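You operate a simulated robot arm through the tools that you are given. There is no shell and no other tool.

You run a simulated robot arm. Do the job below in one go: nothing can be reset, and whatever is moved stays where it is left.

TASK
Set the green-banded small lamp to the tester's number and test it.
Fine: clamp its foot in the vice before turning its dials; press Test so that it lights; it stays clamped; its Hundreds dial, the tester's number and the other lamp stay.

Only the result counts: the job must be done as asked and must still hold three seconds after the hand-in. Knocking over, shifting, dropping, spilling or breaking anything else fails it.

THE ROBOT
A 7-joint arm with a two-finger parallel gripper, fixed in place. Base frame: the origin is at the foot of the arm, x ahead of it, y to its left, z up. Lengths are in m, angles in degrees, forces in N, time in s.
Its first joint turns from -149.0 to 149.0 degrees. Payload 3.43 kg.
Tool frame: the origin (TCP) lies between the finger pads and is the grasp point; the fingertips stand 0.03 m ahead of it; z points along the fingers, y is the line along which they close. The gripper opens to 0.094 m. The fingers are 0.028 m wide and 0.01 m thick; the gripper's body (0.05 by 0.096 m) begins 0.055 m behind the TCP.
Orientation is told as [roll, pitch, yaw] about the base's x, y, z axes, in that order, counted from this pose: with the fingers straight down and closing along the base's y, the tool's x points along the base's -x, its y along +y and its z along -z.

THE INTERFACE
- The arm moves only by the tool step_arm. Its argument "motion" is a list of rows, each a list of 3 entries, a list of its own where there are three numbers: the gripper command, from -1 (fully open) to 1 (shut), values between in proportion, then the shift along the base's x, y, z in units of 200 mm (1.0 is 200 mm), then the turn, a rotation vector about the base's x, y, z in units of 120 degrees (1.0 is 120 degrees). In form: [[claw, [dx, dy, dz], [rx, ry, rz]], ...]. A call has 1 to 20 rows; each row is the pose to reach, as a shift and turn from the pose commanded when the call began. A call with a number of a shift or a turn outside -1 to 1 is refused whole. Each row takes 0.2 s and may step no farther than 0.05 m and 8.6 degrees from the row before; otherwise, or with a gripper value out of range, the whole call is refused. A pose out of reach is approached as far as the arm can. The call stops where the force on the tool passes 40 N (or 10 N more than at its start, if that is more) or the arm is blocked; 0.2 s more then pass. The fingers move at their own pace (about 0.045 m/s each) and stop on an object; they squeeze with about 40 N. The grip force told is the motor's: it shows also when the fingers shut on nothing. Time passes only in rows, and 0.2 s behind the last, so rows that repeat a pose let the fingers close. The reply holds the time, the measured pose of the TCP, the force on the tool along the base axes, the opening and the grip force, in the units named above and with some noise, with the torque about the TCP (base axes, N m) and any sound that the robot's microphone picked up.
- Cameras (640 x 400 px; columns grow to the right, rows downward): "scene" is fixed at [0.4007, -0.5019, 1.5931]; the picture's right is [-0.88, -0.47, 0.00], its down [-0.39, 0.73, -0.56] and it looks along [0.26, -0.50, -0.83] (base axes); focal length 303 px, centre (320, 200). "wrist" rides on the gripper at [0.076, 0.014, -0.103] in the tool frame; the picture's right is [-0.18, 0.98, 0.00], its down [-0.75, -0.14, -0.64] and it looks along [-0.63, -0.12, 0.77] (tool axes); focal length 243 px, centre (320, 200). There is no depth. A picture from a camera that has moved, and an enlarged one, comes with that camera's place and axes in the base frame and with its lens.
- camera(camera): a new picture of that camera. The clock stands still meanwhile.
- close_up(camera, box): a new picture of the part [left, top, right, bottom] of that camera's present view, enlarged. The clock stands still meanwhile.
- job_done(): hands the job in; it is judged then, once.

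Places have to be worked out from the pictures, the camera data and where the tool is seen. Open the gripper and draw the arm clear of the work before you hand the job in, unless the task says otherwise.

The tools are called after ">>>" as name(argument=value, ...) on one line, values as JSON. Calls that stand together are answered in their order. step_arm: Moves the arm, as the interface text tells. Its arguments: {"type":"object","properties":{"motion":{"type":"array"}},"required":["motion"]} The other tools are called the same way: camera (camera) takes a picture; close_up (camera, box) takes an enlarged picture of a part of a camera's view; job_done () hands the job in.

At the start:

```text
time: 0.0
tool_pos: [0.4072, -0.9004, 1.2369]
tcp_rot: [0.0, 0.0, 0.1]
force: [-0.6, -0.2, -0.2]
ft_torque: [-0.01, -0.02, -0.02]
finger_gap: 0.094
finger_force: 0.1
```

scene: 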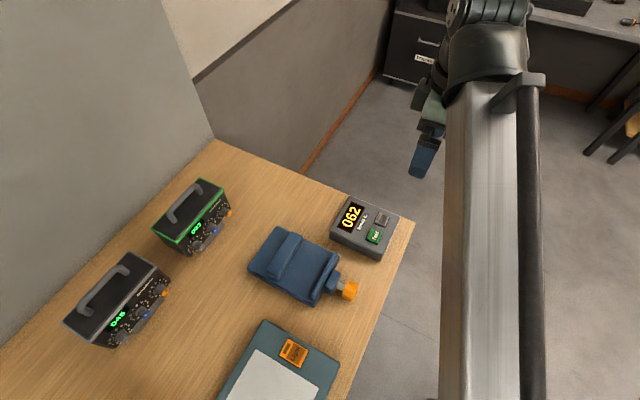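
wrist: 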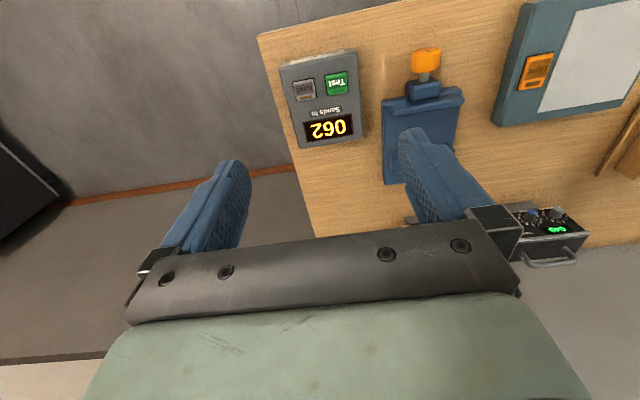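

The first pictures show a table with two lamps, a vice with an orange knob, a tester reading 062 and a clipboard or pad. I'll take enlarged views to read the details.

>>> close_up(camera="scene", box=[140, 160, 260, 270])

>>> close_up(camera="scene", box=[50, 240, 190, 360])

>>> close_up(camera="scene", box=[230, 180, 420, 320])

>>> close_up(camera="scene", box=[200, 300, 360, 400])

>>> close_up(camera="wrist", box=[250, 20, 640, 280])

```text
3.64 times, centred on (200, 215) of scene
camera zoom: at [0.4007, -0.5019, 1.5931], right [-0.88, -0.47, 0.0], down [-0.39, 0.73, -0.56], along [0.26, -0.5, -0.83], focal length 1101 px, centre (756, 146)
```

zoom: 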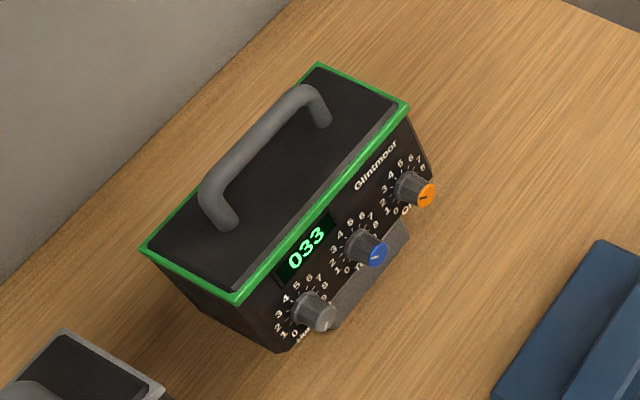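

```text
3.33 times, centred on (120, 300) of scene
camera zoom: at [0.4007, -0.5019, 1.5931], right [-0.88, -0.47, 0.0], down [-0.39, 0.73, -0.56], along [0.26, -0.5, -0.83], focal length 1009 px, centre (987, -133)
```

zoom: 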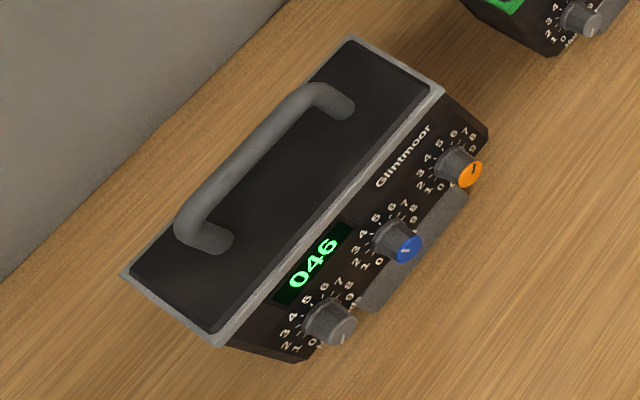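

```text
2.86 times, centred on (325, 250) of scene
camera zoom: at [0.4007, -0.5019, 1.5931], right [-0.88, -0.47, 0.0], down [-0.39, 0.73, -0.56], along [0.26, -0.5, -0.83], focal length 865 px, centre (306, 57)
```

zoom: 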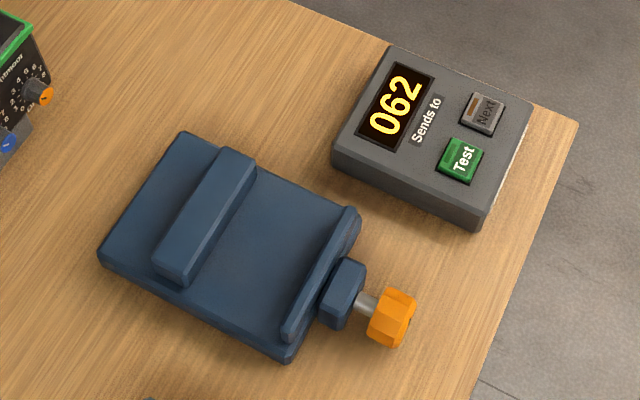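

```text
4.00 times, centred on (280, 350) of scene
camera zoom: at [0.4007, -0.5019, 1.5931], right [-0.88, -0.47, 0.0], down [-0.39, 0.73, -0.56], along [0.26, -0.5, -0.83], focal length 1211 px, centre (480, -400)
```

zoom: 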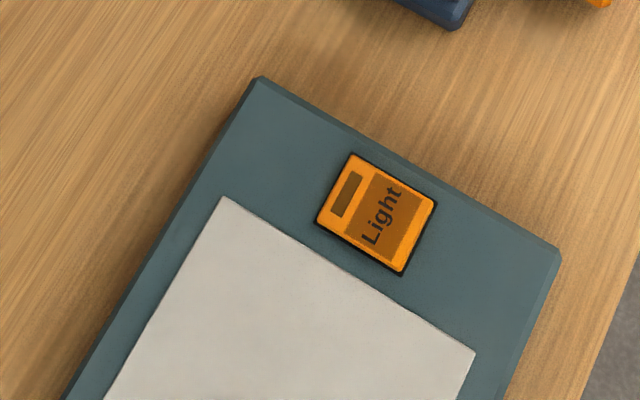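

```text
1.54 times, centred on (445, 150) of wrist
camera zoom: at [0.3307, -0.8862, 1.3395], right [0.18, 0.98, 0.0], down [0.75, -0.14, 0.64], along [0.63, -0.12, -0.77], focal length 373 px, centre (128, 277)
```

zoom: 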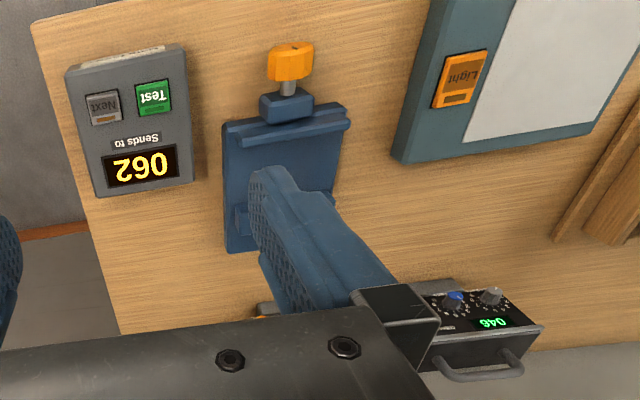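

Triangulating from both cameras puts the tester around (0.45, -0.88, 0.90) and the vice around (0.59, -0.73). The lamps stand near x≈0.83, facing -x. I'll move the hand to the +y side, staying high, to look at the green lamp from the front.

>>> step_arm(motion=[[-1, [0.05, 0.2, 0], [0, 0, 0]], [-1, [0.1, 0.4, 0], [0, 0, 0]], [-1, [0.15, 0.6, 0], [0, 0, 0]], [-1, [0.2, 0.8, 0], [0, 0, 0]], [-1, [0.25, 1.0, 0], [0, 0, 0]]])

```text
time: 1.2
tool_pos: [0.4634, -0.7089, 1.2168]
tcp_rot: [-1.7, -1.0, 0.0]
force: [-0.1, 0.0, 0.4]
ft_torque: [0.03, 0.04, 0.02]
finger_gap: 0.0941
finger_force: 0.0
out of reach, approached as far as the arm can: row 3, 4, 5
```

The arm hits a limit high up at small radius, so I'll take a look from here before changing height.

>>> camera(camera="wrist")

>>> camera(camera="scene")

```text
taken
camera wrist: at [0.3857, -0.6921, 1.3169], right [0.18, 0.98, -0.03], down [0.74, -0.12, 0.66], along [0.64, -0.14, -0.75], focal length 243 px, centre (320, 200)
```

wrist: 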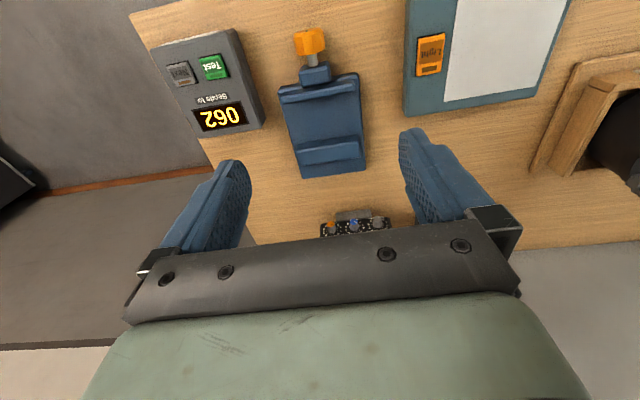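

```text
taken
```

scene: 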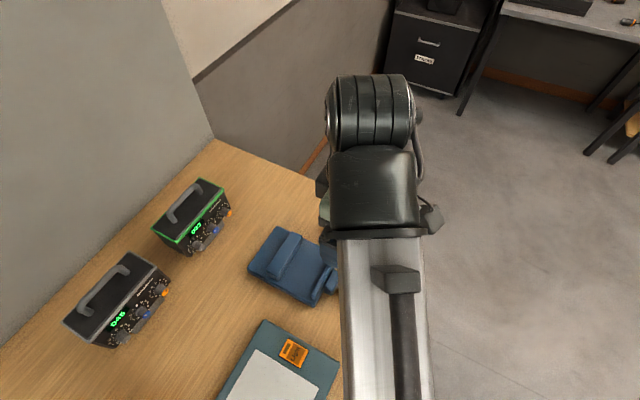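

The lamp is partly hidden behind the hand from here. I'll zoom in on what is visible for triangulation before moving farther out.

>>> close_up(camera="wrist", box=[280, 160, 420, 250])

>>> close_up(camera="wrist", box=[140, 10, 400, 190])

```text
4.44 times, centred on (350, 205) of wrist
camera zoom: at [0.3857, -0.6921, 1.3169], right [0.18, 0.98, -0.03], down [0.74, -0.12, 0.66], along [0.64, -0.14, -0.75], focal length 1078 px, centre (187, 178)
```

zoom: 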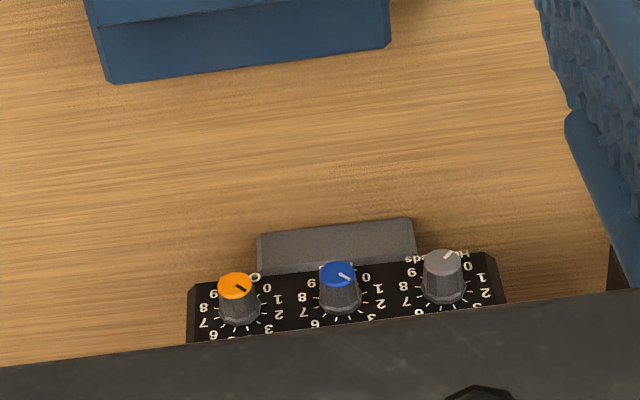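

```text
2.22 times, centred on (270, 100) of wrist
camera zoom: at [0.3857, -0.6921, 1.3169], right [0.18, 0.98, -0.03], down [0.74, -0.12, 0.66], along [0.64, -0.14, -0.75], focal length 539 px, centre (431, 422)
```

zoom: 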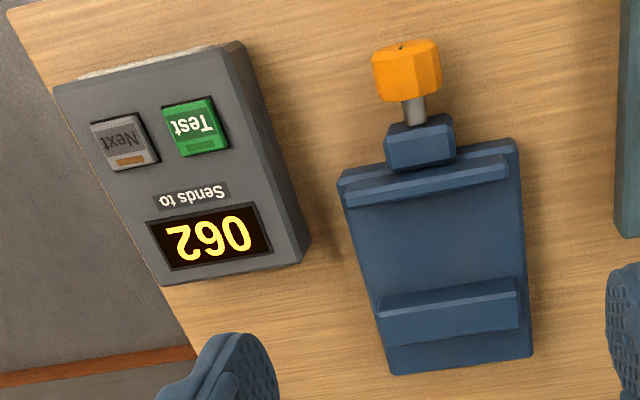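

Triangulation gives dials at x≈0.80, y≈-0.755 (ones), -0.70 (tens) and -0.645 (hundreds), z≈0.92. The vice plate spans x 0.495–0.69 and y -0.80 to -0.66. I'll move outward to see the lamp's front and foot properly.

>>> step_arm(motion=[[-1, [0.2, 0.08, -0.04], [0, 0, 0]], [-1, [0.4, 0.16, -0.08], [0, 0, 0]], [-1, [0.6, 0.24, -0.12], [0, 0, 0]], [-1, [0.8, 0.32, -0.16], [0, 0, 0]], [-1, [0.96, 0.4, -0.18], [0, 0, 0]], [-1, [0.96, 0.4, -0.18], [0, 0, 0]]])

>>> camera(camera="wrist")

```text
time: 2.6
tool_pos: [0.6548, -0.6274, 1.1804]
tcp_rot: [0.0, 0.0, -0.1]
force: [-0.3, -0.1, 0.7]
ft_torque: [0.03, -0.01, 0.0]
finger_gap: 0.0941
finger_force: 0.0
out of reach, approached as far as the arm can: row 1
```

```text
taken
camera wrist: at [0.5786, -0.6142, 1.2824], right [0.18, 0.98, 0.0], down [0.75, -0.14, 0.64], along [0.63, -0.12, -0.77], focal length 243 px, centre (320, 200)
```

wrist: 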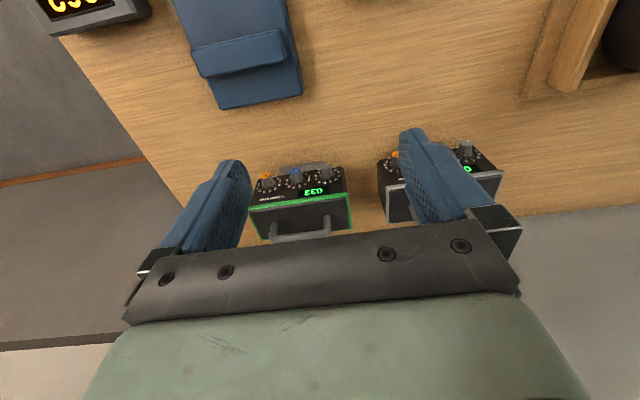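

The lamp is now fully visible, so I'll enlarge it.

>>> close_up(camera="wrist", box=[230, 150, 380, 250])

>>> close_up(camera="wrist", box=[160, 0, 320, 120])

>>> close_up(camera="scene", box=[140, 160, 260, 270])

```text
4.00 times, centred on (305, 200) of wrist
camera zoom: at [0.5786, -0.6142, 1.2824], right [0.18, 0.98, 0.0], down [0.75, -0.14, 0.64], along [0.63, -0.12, -0.77], focal length 970 px, centre (380, 200)
```

zoom: 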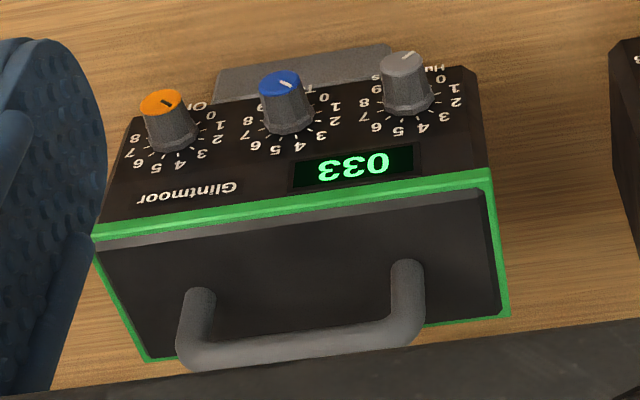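

```text
3.33 times, centred on (240, 60) of wrist
camera zoom: at [0.5786, -0.6142, 1.2824], right [0.18, 0.98, 0.0], down [0.75, -0.14, 0.64], along [0.63, -0.12, -0.77], focal length 809 px, centre (587, 667)
```

zoom: 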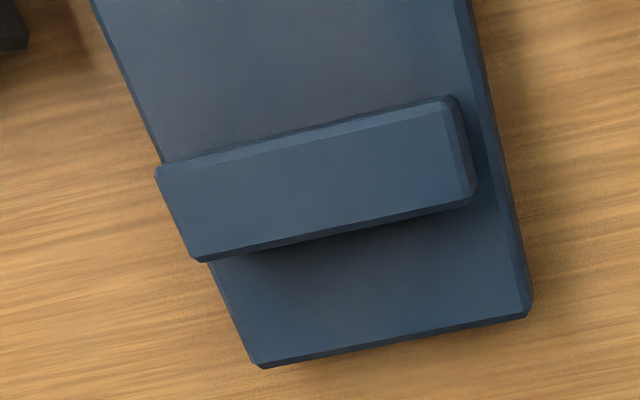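

```text
3.64 times, centred on (200, 215) of scene
camera zoom: at [0.4007, -0.5019, 1.5931], right [-0.88, -0.47, 0.0], down [-0.39, 0.73, -0.56], along [0.26, -0.5, -0.83], focal length 1101 px, centre (756, 146)
```

zoom: 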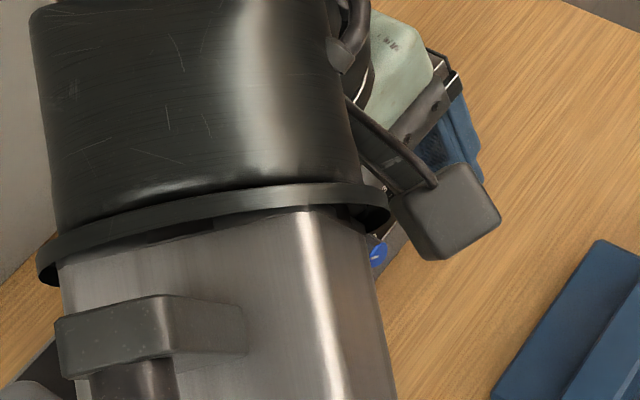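

The lamp body appears to span x 0.812–0.889 and y -0.776 to -0.615, with its top near z 0.995. The handle bar runs along y at about (0.85, -0.695, 1.035), and the foot is a pedestal under the body. I'll yaw -90° and hover above the handle to check reach.

>>> step_arm(motion=[[-1, [0.08, -0.03, 0], [0, 0, -0.068]], [-1, [0.17, -0.06, 0], [0, 0, -0.136]], [-1, [0.26, -0.09, 0], [0, 0, -0.204]], [-1, [0.35, -0.12, 0], [0, 0, -0.272]], [-1, [0.44, -0.15, 0], [0, 0, -0.34]], [-1, [0.53, -0.18, 0], [0, 0, -0.408]], [-1, [0.62, -0.21, 0], [0, 0, -0.476]], [-1, [0.71, -0.24, -0.03], [0, 0, -0.544]], [-1, [0.8, -0.27, -0.07], [0, 0, -0.612]], [-1, [0.89, -0.3, -0.11], [0, 0, -0.68]], [-1, [0.975, -0.34, -0.15], [0, 0, -0.75]], [-1, [0.975, -0.34, -0.15], [0, 0, -0.75]]])

>>> camera(camera="wrist")

>>> camera(camera="scene")

```text
time: 5.2
tool_pos: [0.8515, -0.6978, 1.1512]
tcp_rot: [0.0, 0.0, -90.1]
force: [-0.1, 0.5, 0.1]
ft_torque: [-0.01, -0.02, 0.01]
finger_gap: 0.0941
finger_force: 0.0
```

```text
taken
camera wrist: at [0.8648, -0.6223, 1.2531], right [0.98, -0.19, 0.0], down [-0.14, -0.75, 0.64], along [-0.12, -0.63, -0.77], focal length 243 px, centre (320, 200)
```

wrist: 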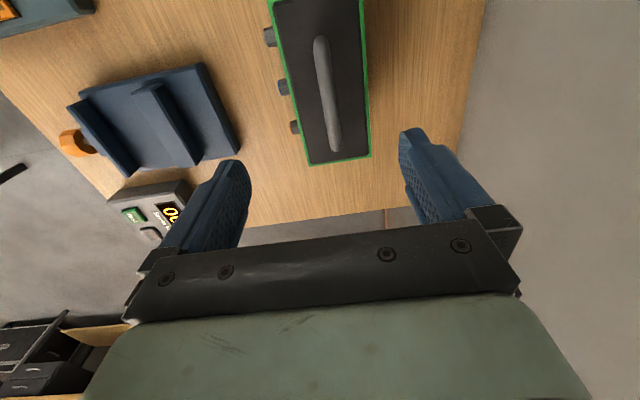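

```text
taken
```

scene: 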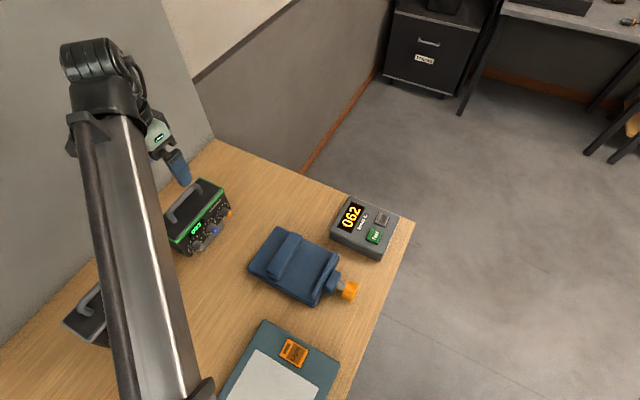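

The hover pose was reached at full extent. I'll enlarge the view to measure the handle and lamp.

>>> close_up(camera="wrist", box=[250, 0, 400, 170])

>>> close_up(camera="scene", box=[140, 130, 260, 270])

>>> close_up(camera="wrist", box=[40, 50, 260, 200])

```text
2.35 times, centred on (325, 85) of wrist
camera zoom: at [0.8648, -0.6223, 1.2531], right [0.98, -0.19, 0.0], down [-0.14, -0.75, 0.64], along [-0.12, -0.63, -0.77], focal length 571 px, centre (308, 471)
```

zoom: 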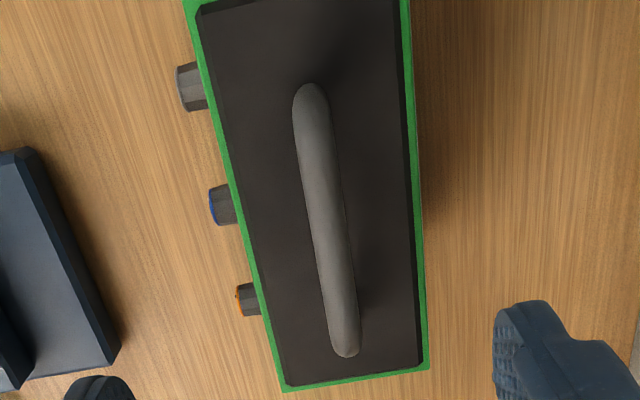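

```text
2.86 times, centred on (200, 200) of scene
camera zoom: at [0.4007, -0.5019, 1.5931], right [-0.88, -0.47, 0.0], down [-0.39, 0.73, -0.56], along [0.26, -0.5, -0.83], focal length 865 px, centre (663, 200)
```

zoom: 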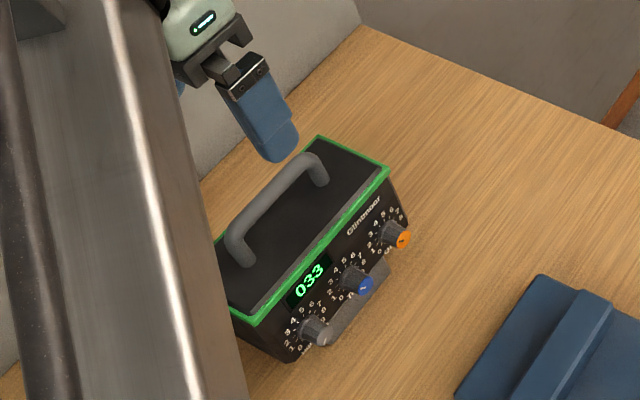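

```text
2.67 times, centred on (150, 125) of wrist
camera zoom: at [0.8648, -0.6223, 1.2531], right [0.98, -0.19, 0.0], down [-0.14, -0.75, 0.64], along [-0.12, -0.63, -0.77], focal length 647 px, centre (773, 400)
```

zoom: 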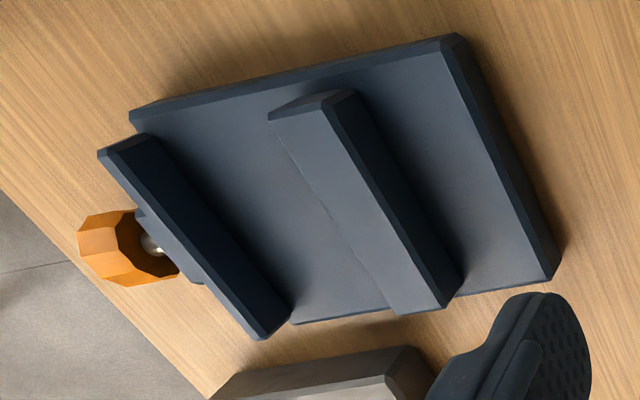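

The handle bar sits about 9 mm in +x from the tool axis, at roughly (0.860, -0.696, 1.024), and is about 13 mm thick. I'll descend around it with the fingers open, stopping with the fingertips above the lamp top.

>>> step_arm(motion=[[-1, [0.042, 0.0, -0.1], [0, 0, 0]], [-1, [0.042, 0.0, -0.25], [0, 0, 0]], [-1, [0.042, 0.0, -0.4], [0, 0, 0]], [-1, [0.042, 0.0, -0.5], [0, 0, 0]], [-1, [0.042, 0.0, -0.5], [0, 0, 0]]])

>>> camera(camera="wrist")

>>> close_up(camera="scene", box=[140, 130, 260, 270])

```text
time: 6.4
tool_pos: [0.859, -0.6958, 1.051]
tcp_rot: [-0.1, 0.0, -90.0]
force: [-0.5, -0.3, -0.7]
ft_torque: [-0.02, -0.03, 0.01]
finger_gap: 0.0941
finger_force: 0.2
```

```text
taken
camera wrist: at [0.872, -0.6202, 1.1534], right [0.98, -0.18, 0.0], down [-0.14, -0.75, 0.64], along [-0.12, -0.63, -0.77], focal length 243 px, centre (320, 200)
```

wrist: 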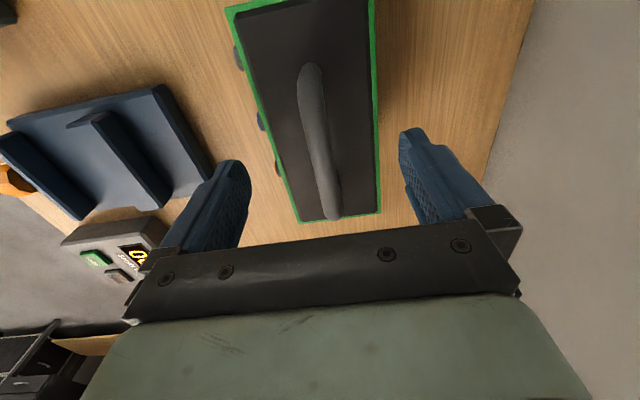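

```text
2.86 times, centred on (200, 200) of scene
camera zoom: at [0.4007, -0.5019, 1.5931], right [-0.88, -0.47, 0.0], down [-0.39, 0.73, -0.56], along [0.26, -0.5, -0.83], focal length 865 px, centre (663, 200)
```

zoom: 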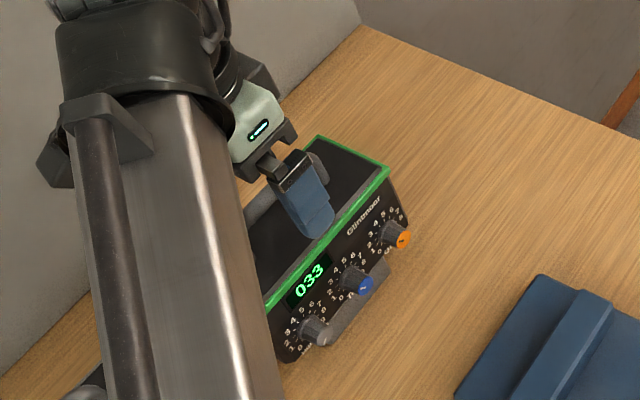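

Parallax confirms the bar at about x 0.859, z 1.022, with the lamp top around 0.984. I'll go down 25 mm and close on the handle.

>>> step_arm(motion=[[-1, [0.003, 0.0, -0.08], [0, 0, 0]], [-1, [0.003, 0.0, -0.13], [0, 0, 0]], [0.0, [0.003, 0.0, -0.13], [0, 0, 0]], [0.5, [0.003, 0.0, -0.13], [0, 0, 0]], [1, [0.003, 0.0, -0.13], [0, 0, 0]], [1, [0.003, 0.0, -0.13], [0, 0, 0]], [1, [0.003, 0.0, -0.13], [0, 0, 0]], [1, [0.003, 0.0, -0.13], [0, 0, 0]]])

>>> camera(camera="wrist")

```text
time: 8.2
tool_pos: [0.8593, -0.6965, 1.0244]
tcp_rot: [0.0, 0.0, -90.1]
force: [3.5, -0.9, 2.3]
ft_torque: [-0.07, -0.16, 0.0]
finger_gap: 0.0183
finger_force: 40.4
```

```text
taken
camera wrist: at [0.8727, -0.6212, 1.1267], right [0.98, -0.18, 0.0], down [-0.14, -0.75, 0.64], along [-0.12, -0.63, -0.77], focal length 243 px, centre (320, 200)
```

wrist: 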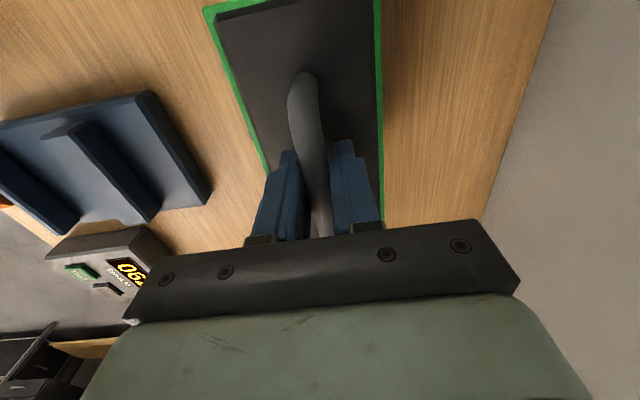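

The handle is gripped (gap 18 mm, 40 N). I'll lift 30 mm gently and check the load.

>>> step_arm(motion=[[1, [0, 0, 0.03], [0, 0, 0]], [1, [0, 0, 0.08], [0, 0, 0]], [1, [0, 0, 0.15], [0, 0, 0]], [1, [0, 0, 0.15], [0, 0, 0]]])

>>> camera(camera="wrist")

>>> camera(camera="scene")

```text
time: 9.2
tool_pos: [0.8604, -0.6981, 1.0541]
tcp_rot: [0.0, 0.0, -90.0]
force: [-0.1, 0.3, -14.3]
ft_torque: [0.02, -0.01, 0.0]
finger_gap: 0.0183
finger_force: 40.0
```

```text
taken
camera wrist: at [0.8728, -0.623, 1.1556], right [0.98, -0.18, 0.0], down [-0.14, -0.75, 0.64], along [-0.12, -0.63, -0.77], focal length 243 px, centre (320, 200)
```

wrist: 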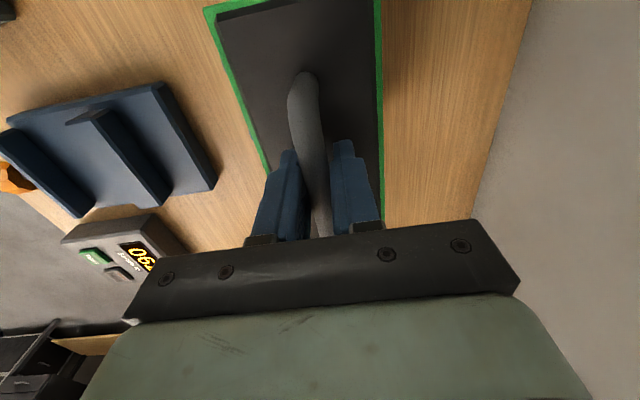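

```text
taken
```

scene: 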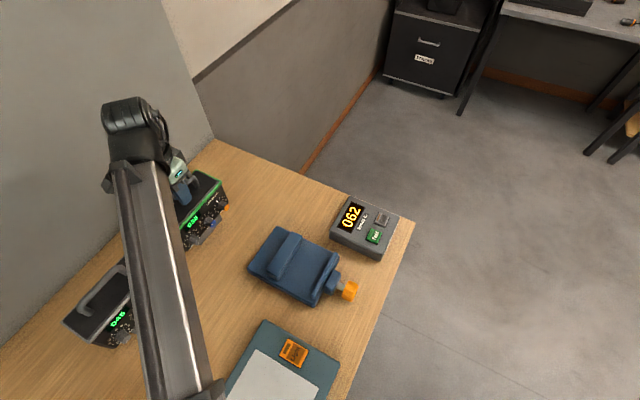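

The lamp hangs level at about 14.3 N. Before carrying it, I'll take a careful close-up of the vice from both cameras to pin down the jaw gap.

>>> close_up(camera="scene", box=[240, 215, 370, 315])

>>> close_up(camera="wrist", box=[0, 70, 230, 230])

>>> close_up(camera="scene", box=[150, 140, 250, 260])

```text
4.00 times, centred on (305, 265) of scene
camera zoom: at [0.4007, -0.5019, 1.5931], right [-0.88, -0.47, 0.0], down [-0.39, 0.73, -0.56], along [0.26, -0.5, -0.83], focal length 1211 px, centre (380, -60)
```

zoom: 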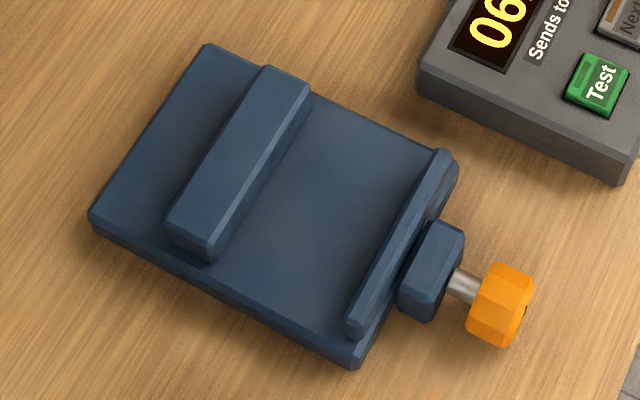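

```text
2.50 times, centred on (115, 150) of wrist
camera zoom: at [0.8728, -0.623, 1.1556], right [0.98, -0.18, 0.0], down [-0.14, -0.75, 0.64], along [-0.12, -0.63, -0.77], focal length 606 px, centre (832, 325)
```

zoom: 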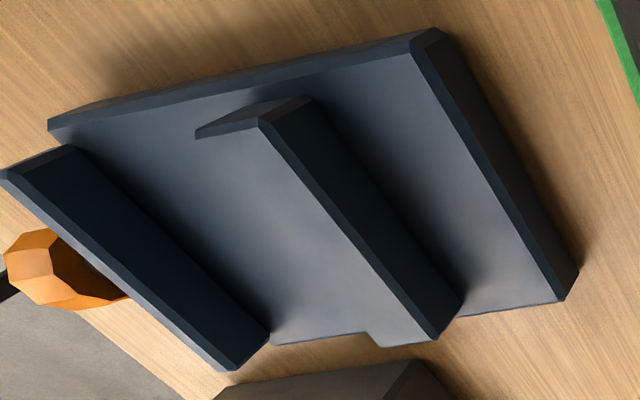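

```text
3.33 times, centred on (200, 200) of scene
camera zoom: at [0.4007, -0.5019, 1.5931], right [-0.88, -0.47, 0.0], down [-0.39, 0.73, -0.56], along [0.26, -0.5, -0.83], focal length 1009 px, centre (720, 200)
```

zoom: 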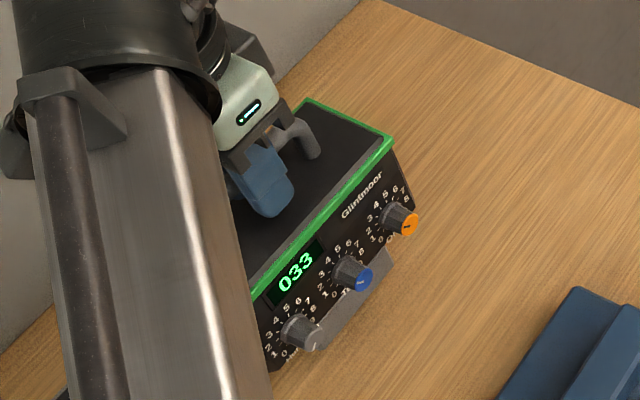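

Combining views: the jaw gap runs from x≈0.5125 (movable) to 0.600 (fixed), jaw tops are at z≈0.918, the plate top is at 0.878 and the table at 0.862. The vice centre is y≈-0.73. The lamp's foot front is about 32 mm ahead of the TCP, so I'll aim for TCP (0.556, -0.728). I'll raise it and carry it over slowly.

>>> step_arm(motion=[[1, [0, 0, 0.1], [0, 0, 0]], [1, [0, 0, 0.2], [0, 0, 0]], [1, [0, 0, 0.3], [0, 0, 0]], [1, [-0.05, 0, 0.4], [0, 0, 0]], [1, [-0.12, 0, 0.45], [0, 0, 0]], [1, [-0.22, -0.01, 0.45], [0, 0, 0]], [1, [-0.34, -0.02, 0.45], [0, 0, 0]], [1, [-0.46, -0.04, 0.45], [0, 0, 0]], [1, [-0.58, -0.06, 0.45], [0, 0, 0]], [1, [-0.7, -0.08, 0.45], [0, 0, 0]], [1, [-0.82, -0.1, 0.45], [0, 0, 0]], [1, [-0.92, -0.12, 0.45], [0, 0, 0]], [1, [-1.0, -0.13, 0.45], [0, 0, 0]], [1, [-1.0, -0.13, 0.45], [0, 0, 0]]])

>>> camera(camera="scene")

>>> camera(camera="wrist")

```text
time: 12.2
tool_pos: [0.6598, -0.7246, 1.1448]
tcp_rot: [0.0, 0.1, -89.9]
force: [-0.1, -0.1, -13.7]
ft_torque: [0.01, -0.03, 0.0]
finger_gap: 0.0181
finger_force: 40.2
```

```text
taken
```

scene: 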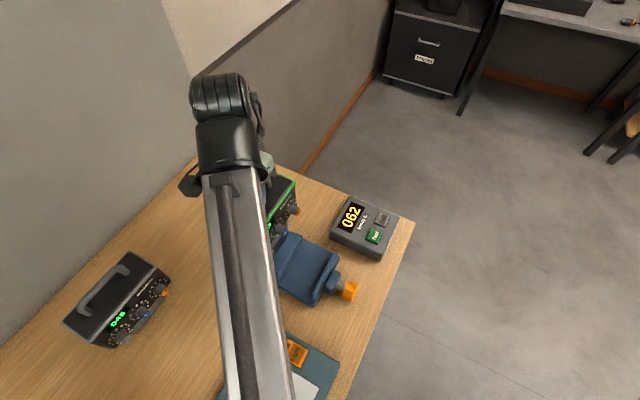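

```text
taken
camera wrist: at [0.6734, -0.6485, 1.2464], right [0.98, -0.18, 0.0], down [-0.14, -0.75, 0.64], along [-0.12, -0.63, -0.77], focal length 243 px, centre (320, 200)
```

wrist: 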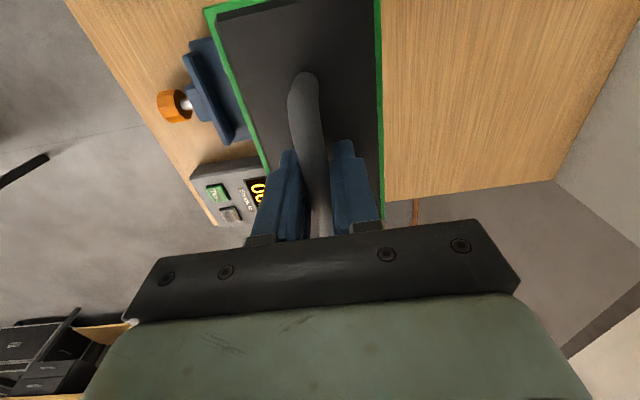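

The carry is stable. I'll continue to above the vice, keeping height.

>>> step_arm(motion=[[1, [-0.08, 0, 0], [0, 0, 0]], [1, [-0.18, -0.01, 0], [0, 0, 0]], [1, [-0.28, -0.01, 0], [0, 0, 0]], [1, [-0.38, -0.015, 0], [0, 0, 0]], [1, [-0.47, -0.017, 0], [0, 0, 0]], [1, [-0.52, -0.017, 0], [0, 0, 0]], [1, [-0.52, -0.017, -0.05], [0, 0, 0]], [1, [-0.52, -0.017, -0.13], [0, 0, 0]], [1, [-0.52, -0.017, -0.2], [0, 0, 0]], [1, [-0.52, -0.017, -0.2], [0, 0, 0]]])

>>> camera(camera="scene")

>>> camera(camera="wrist")

```text
time: 14.4
tool_pos: [0.5545, -0.7269, 1.1034]
tcp_rot: [0.1, 0.0, -90.0]
force: [0.5, -0.2, -14.4]
ft_torque: [0.0, 0.01, 0.01]
finger_gap: 0.0181
finger_force: 39.7
```

```text
taken
```

scene: 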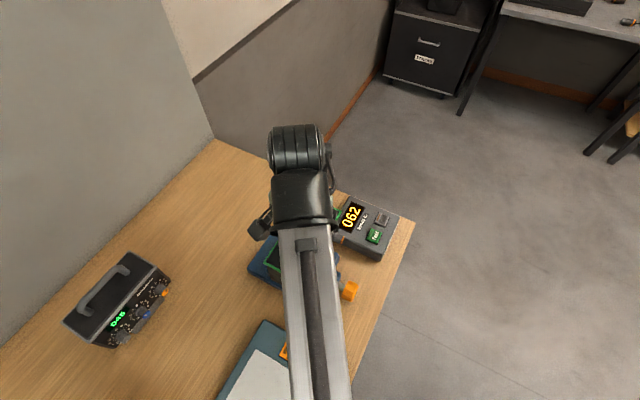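

```text
taken
camera wrist: at [0.5685, -0.6509, 1.2065], right [0.98, -0.18, 0.0], down [-0.14, -0.75, 0.64], along [-0.12, -0.63, -0.77], focal length 243 px, centre (320, 200)
```

wrist: 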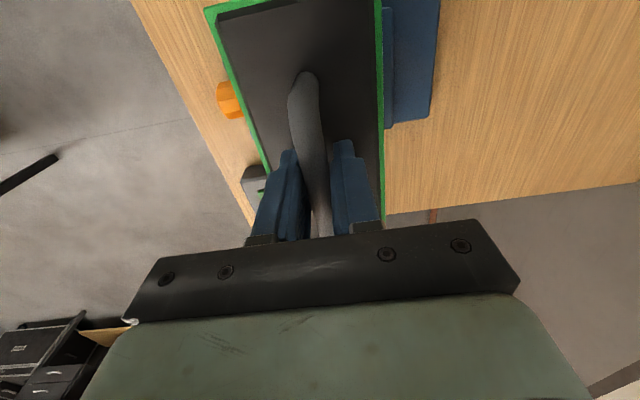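

The lamp is over the vice. I'll enlarge the wrist view to check the jaw edges relative to the lamp.

>>> close_up(camera="wrist", box=[200, 0, 460, 170])

>>> close_up(camera="scene", box=[240, 190, 380, 310])

```text
2.35 times, centred on (330, 85) of wrist
camera zoom: at [0.5685, -0.6509, 1.2065], right [0.98, -0.18, 0.0], down [-0.14, -0.75, 0.64], along [-0.12, -0.63, -0.77], focal length 571 px, centre (296, 471)
```

zoom: 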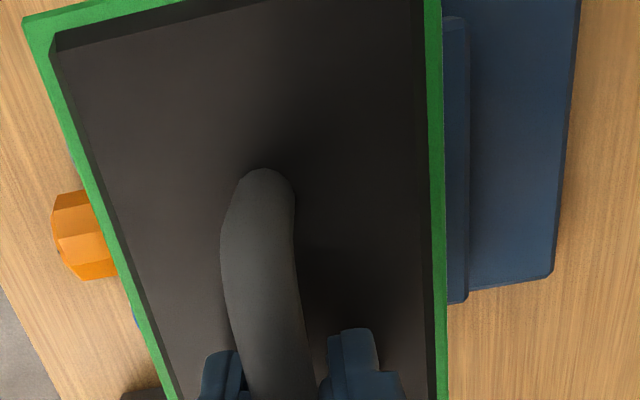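

```text
3.33 times, centred on (310, 250) of scene
camera zoom: at [0.4007, -0.5019, 1.5931], right [-0.88, -0.47, 0.0], down [-0.39, 0.73, -0.56], along [0.26, -0.5, -0.83], focal length 1009 px, centre (353, 33)
```

zoom: 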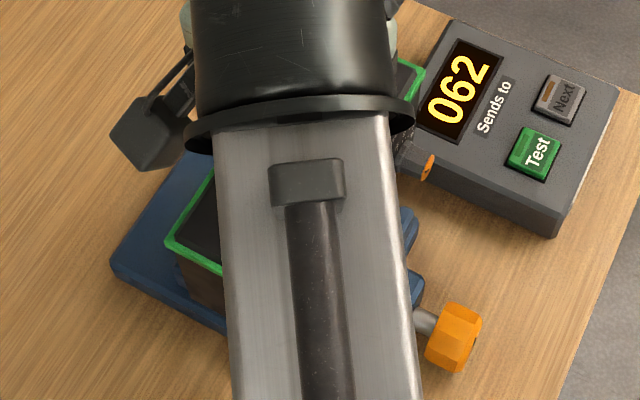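

From this view the fixed jaw's outer edge is at x≈0.634, so I shift +3 mm to centre the foot. Then I lower slowly, expecting plate contact at TCP z≈1.04.

>>> step_arm(motion=[[1, [0.017, 0, -0.03], [0, 0, 0]], [1, [0.017, 0, -0.08], [0, 0, 0]], [1, [0.017, 0, -0.12], [0, 0, 0]], [1, [0.017, 0, -0.16], [0, 0, 0]], [1, [0.017, 0, -0.2], [0, 0, 0]], [1, [0.017, 0, -0.24], [0, 0, 0]], [1, [0.017, 0, -0.27], [0, 0, 0]], [1, [0.017, 0, -0.27], [0, 0, 0]]])

```text
time: 16.2
tool_pos: [0.558, -0.7275, 1.0525]
tcp_rot: [0.1, -0.3, -90.0]
force: [9.9, -2.2, 35.9]
ft_torque: [-0.18, 0.0, -0.26]
finger_gap: 0.0183
finger_force: 40.0
```

There is contact at TCP z 1.0525 with 36 N upward, about 12 mm higher than I estimated for the plate. I'll ease up a little and look.

>>> step_arm(motion=[[1, [0, 0, 0.01], [0, 0, 0]], [1, [0, 0, 0.015], [0, 0, 0]], [1, [0, 0, 0.015], [0, 0, 0]]])

>>> camera(camera="wrist")

>>> close_up(camera="scene", box=[240, 190, 380, 310])

```text
time: 17.0
tool_pos: [0.5564, -0.7275, 1.052]
tcp_rot: [-0.1, 0.1, -90.0]
force: [4.1, -6.9, 8.8]
ft_torque: [-1.17, 0.04, 0.12]
finger_gap: 0.0183
finger_force: 40.0
```

```text
taken
camera wrist: at [0.5713, -0.6516, 1.1547], right [0.98, -0.18, 0.0], down [-0.14, -0.75, 0.64], along [-0.12, -0.63, -0.77], focal length 243 px, centre (320, 200)
```

wrist: 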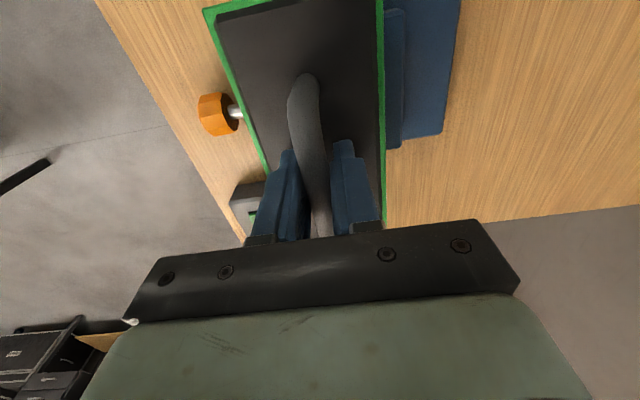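

```text
3.33 times, centred on (310, 250) of scene
camera zoom: at [0.4007, -0.5019, 1.5931], right [-0.88, -0.47, 0.0], down [-0.39, 0.73, -0.56], along [0.26, -0.5, -0.83], focal length 1009 px, centre (353, 33)
```

zoom: 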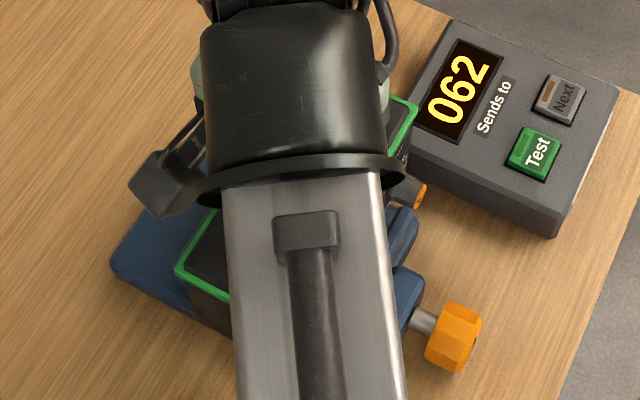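

The plate side face measures about 26 mm thick in the image, so the plate top is near 0.888. That means the foot is resting on the plate between the jaws, with the body about 10 mm above the jaw tops. I'll ease the pressure and slide +x gently until the foot meets the fixed jaw.

>>> step_arm(motion=[[1, [0, 0, 0.006], [0, 0, 0]], [1, [0.01, 0, 0.006], [0, 0, 0]], [1, [0.02, 0, 0.006], [0, 0, 0]], [1, [0.03, 0, 0.006], [0, 0, 0]], [1, [0.03, 0, 0.006], [0, 0, 0]]])

```text
time: 18.2
tool_pos: [0.565, -0.7275, 1.0534]
tcp_rot: [0.0, -0.1, -90.1]
force: [-0.5, -0.6, -15.3]
ft_torque: [0.09, 0.06, -0.01]
finger_gap: 0.0184
finger_force: 40.0
```

At z 1.0534 the lamp hangs free, just clear of the plate, so there is no jaw contact yet at x 0.565. I continue +x in small steps, watching fx.

>>> step_arm(motion=[[1, [0.01, 0, 0], [0, 0, 0]], [1, [0.02, 0, 0], [0, 0, 0]], [1, [0.02, 0, 0], [0, 0, 0]]])

>>> step_arm(motion=[[1, [0.01, 0, 0], [0, 0, 0]], [1, [0.02, 0, 0], [0, 0, 0]], [1, [0.02, 0, 0], [0, 0, 0]]])

```text
time: 19.0
tool_pos: [0.5682, -0.7274, 1.0531]
tcp_rot: [0.0, 0.0, -90.0]
force: [-1.3, 0.5, -14.2]
ft_torque: [0.04, 0.12, 0.05]
finger_gap: 0.0183
finger_force: 39.4
```

```text
time: 19.8
tool_pos: [0.5719, -0.7271, 1.0532]
tcp_rot: [0.0, -0.1, -90.1]
force: [-3.1, -0.7, -10.0]
ft_torque: [0.23, 0.1, 0.09]
finger_gap: 0.0182
finger_force: 39.7
```

fx is now -3 N, so the foot touches the fixed jaw at about TCP x 0.570. I'll back off 1.5 mm, lower onto the plate, then check force before releasing.

>>> step_arm(motion=[[1, [-0.008, 0, 0], [0, 0, 0]], [1, [-0.008, 0, -0.006], [0, 0, 0]], [1, [-0.008, 0, -0.012], [0, 0, 0]], [1, [-0.008, 0, -0.012], [0, 0, 0]]])

```text
time: 20.8
tool_pos: [0.5696, -0.7267, 1.0545]
tcp_rot: [0.0, 0.0, -90.1]
force: [-6.7, -6.8, 25.8]
ft_torque: [0.51, -0.05, 0.09]
finger_gap: 0.0186
finger_force: 40.4
```

The lamp is pressed on the plate (26 N). I'll ease up about 1.5 mm, then open the fingers gradually.

>>> step_arm(motion=[[1, [0, 0, 0.007], [0, 0, 0]], [1, [0, 0, 0.007], [0, 0, 0]]])

```text
time: 21.4
tool_pos: [0.5712, -0.7264, 1.0538]
tcp_rot: [0.0, -0.1, -90.0]
force: [-6.2, -8.7, 17.5]
ft_torque: [-0.05, 0.09, 0.01]
finger_gap: 0.0183
finger_force: 40.3
```

>>> step_arm(motion=[[1, [0, 0, 0.005], [0, 0, 0]], [1, [0, 0, 0.005], [0, 0, 0]], [0.4, [0, 0, 0.005], [0, 0, 0]], [0.2, [0, 0, 0.005], [0, 0, 0]], [0.0, [0, 0, 0.005], [0, 0, 0]], [0.0, [0, 0, 0.005], [0, 0, 0]]])

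>>> camera(camera="wrist")

```text
time: 22.8
tool_pos: [0.5718, -0.7273, 1.055]
tcp_rot: [-0.1, 0.0, -90.0]
force: [0.5, 0.3, 0.7]
ft_torque: [0.0, 0.03, -0.01]
finger_gap: 0.0468
finger_force: 0.1
```

```text
taken
camera wrist: at [0.5849, -0.6514, 1.1565], right [0.98, -0.18, 0.0], down [-0.14, -0.75, 0.64], along [-0.12, -0.63, -0.77], focal length 243 px, centre (320, 200)
```

wrist: 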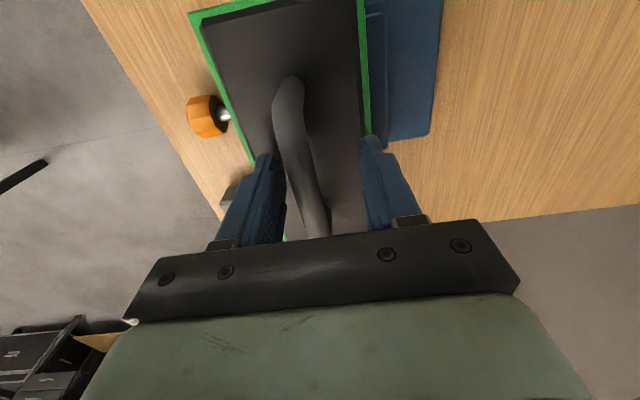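

After release the bar sits against the -x finger, about 14 mm toward -x relative to the tool. The lamp may have settled or tilted. I'll open fully, rise clear and look.

>>> step_arm(motion=[[-0.5, [0, 0, 0], [0, 0, 0]], [-1, [0, 0, 0], [0, 0, 0]], [-1, [0, 0, 0], [0, 0, 0]], [-1, [0, 0, 0.05], [0, 0, 0]], [-1, [0, 0, 0.15], [0, 0, 0]], [-1, [0, 0, 0.3], [0, 0, 0]], [-1, [0, 0, 0.45], [0, 0, 0]], [-1, [0, 0, 0.45], [0, 0, 0]]])

>>> camera(camera="wrist")

>>> camera(camera="scene")

```text
time: 24.6
tool_pos: [0.5687, -0.7269, 1.1442]
tcp_rot: [0.1, 0.0, -90.1]
force: [0.5, -0.5, -0.1]
ft_torque: [0.04, -0.02, 0.01]
finger_gap: 0.0941
finger_force: 0.2
```

```text
taken
camera wrist: at [0.5834, -0.6503, 1.2445], right [0.98, -0.18, 0.0], down [-0.14, -0.75, 0.64], along [-0.12, -0.63, -0.77], focal length 243 px, centre (320, 200)
```

wrist: 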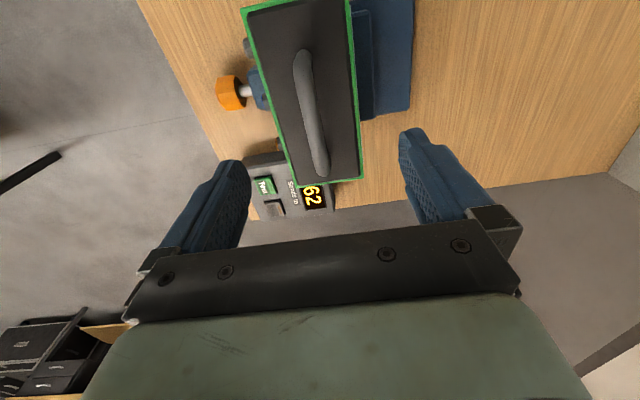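

```text
taken
```

scene: 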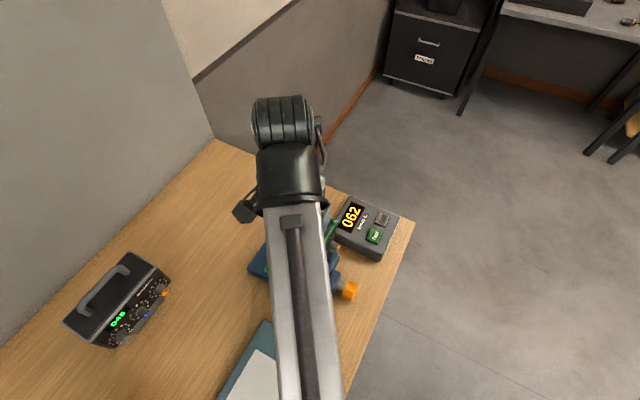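

The arm blocks the scene view of the vice, so I'll move the hand back toward the start pose with yaw returned to 0, then inspect the lamp in the vice.

>>> step_arm(motion=[[-1, [0, 0, 0.1], [0, 0, 0.068]], [-1, [-0.05, -0.05, 0.2], [0, 0, 0.136]], [-1, [-0.12, -0.13, 0.25], [0, 0, 0.204]], [-1, [-0.2, -0.21, 0.3], [0, 0, 0.272]], [-1, [-0.28, -0.29, 0.3], [0, 0, 0.34]], [-1, [-0.36, -0.37, 0.3], [0, 0, 0.408]], [-1, [-0.44, -0.45, 0.3], [0, 0, 0.476]], [-1, [-0.52, -0.53, 0.3], [0, 0, 0.544]], [-1, [-0.6, -0.61, 0.3], [0, 0, 0.612]], [-1, [-0.68, -0.69, 0.3], [0, 0, 0.68]], [-1, [-0.745, -0.765, 0.3], [0, 0, 0.75]], [-1, [-0.745, -0.765, 0.3], [0, 0, 0.75]]])

>>> camera(camera="wrist")

>>> camera(camera="scene")

>>> close_up(camera="scene", box=[240, 200, 370, 310])

```text
time: 27.2
tool_pos: [0.421, -0.8795, 1.2032]
tcp_rot: [0.0, -0.1, 0.1]
force: [-0.2, 0.1, 0.1]
ft_torque: [0.02, 0.0, -0.01]
finger_gap: 0.0939
finger_force: 0.0
```

```text
taken
camera wrist: at [0.3436, -0.8656, 1.3058], right [0.18, 0.98, 0.0], down [0.75, -0.14, 0.64], along [0.63, -0.12, -0.77], focal length 243 px, centre (320, 200)
```

wrist: 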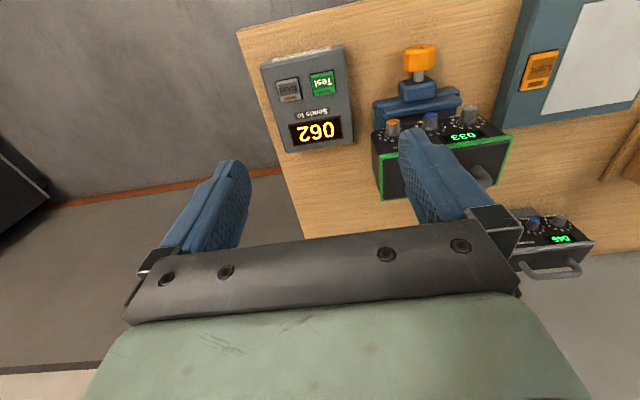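

```text
taken
```

scene: 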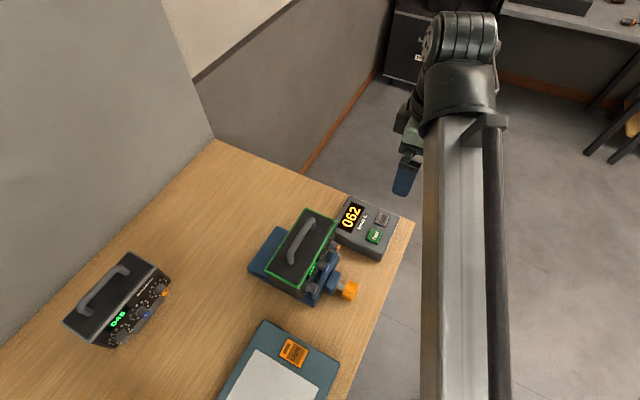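

```text
3.64 times, centred on (305, 255) of scene
camera zoom: at [0.4007, -0.5019, 1.5931], right [-0.88, -0.47, 0.0], down [-0.39, 0.73, -0.56], along [0.26, -0.5, -0.83], focal length 1101 px, centre (374, 0)
```

zoom: 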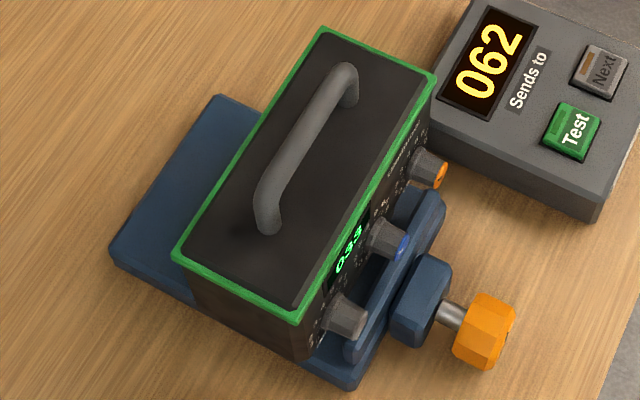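

The lamp sits in the vice and looks square to it. I'll zoom in from both cameras to check it is level and to study the knob.

>>> close_up(camera="wrist", box=[355, 30, 525, 150])

>>> close_up(camera="scene", box=[300, 230, 370, 310])

```text
3.33 times, centred on (440, 90) of wrist
camera zoom: at [0.3436, -0.8656, 1.3058], right [0.18, 0.98, 0.0], down [0.75, -0.14, 0.64], along [0.63, -0.12, -0.77], focal length 809 px, centre (-80, 567)
```

zoom: 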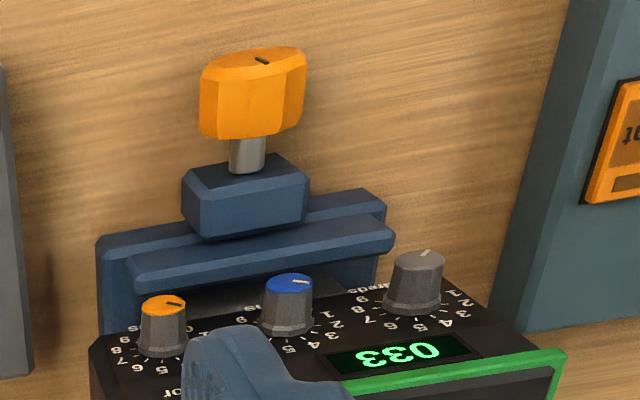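

```text
5.00 times, centred on (335, 270) of scene
camera zoom: at [0.4007, -0.5019, 1.5931], right [-0.88, -0.47, 0.0], down [-0.39, 0.73, -0.56], along [0.26, -0.5, -0.83], focal length 1513 px, centre (245, -150)
```

zoom: 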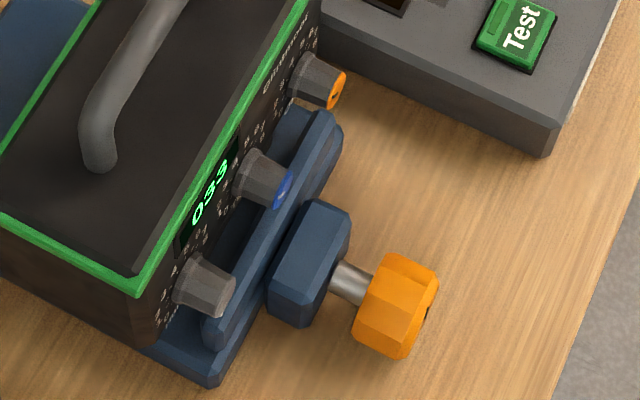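

The knob is an orange octagon on an x-axis screw, centred near (0.442, -0.730, 0.888), with a dark index mark on its face. I'll zoom further on it in both cameras to fix its centre and size.

>>> close_up(camera="wrist", box=[395, 35, 445, 85])

>>> close_up(camera="scene", box=[325, 265, 370, 305])

```text
8.00 times, centred on (420, 60) of wrist
camera zoom: at [0.3436, -0.8656, 1.3058], right [0.18, 0.98, 0.0], down [0.75, -0.14, 0.64], along [0.63, -0.12, -0.77], focal length 1941 px, centre (-480, 1320)
```

zoom: 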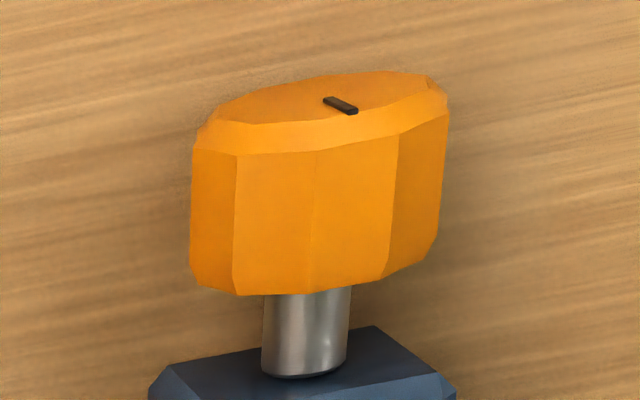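

```text
10.00 times, centred on (348, 285) of scene
camera zoom: at [0.4007, -0.5019, 1.5931], right [-0.88, -0.47, 0.0], down [-0.39, 0.73, -0.56], along [0.26, -0.5, -0.83], focal length 3027 px, centre (45, -650)
```

zoom: 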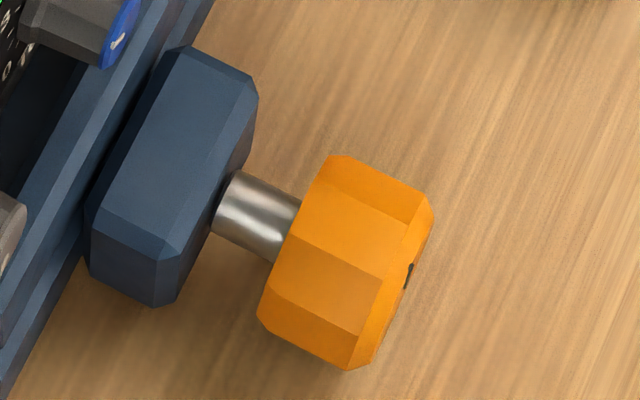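

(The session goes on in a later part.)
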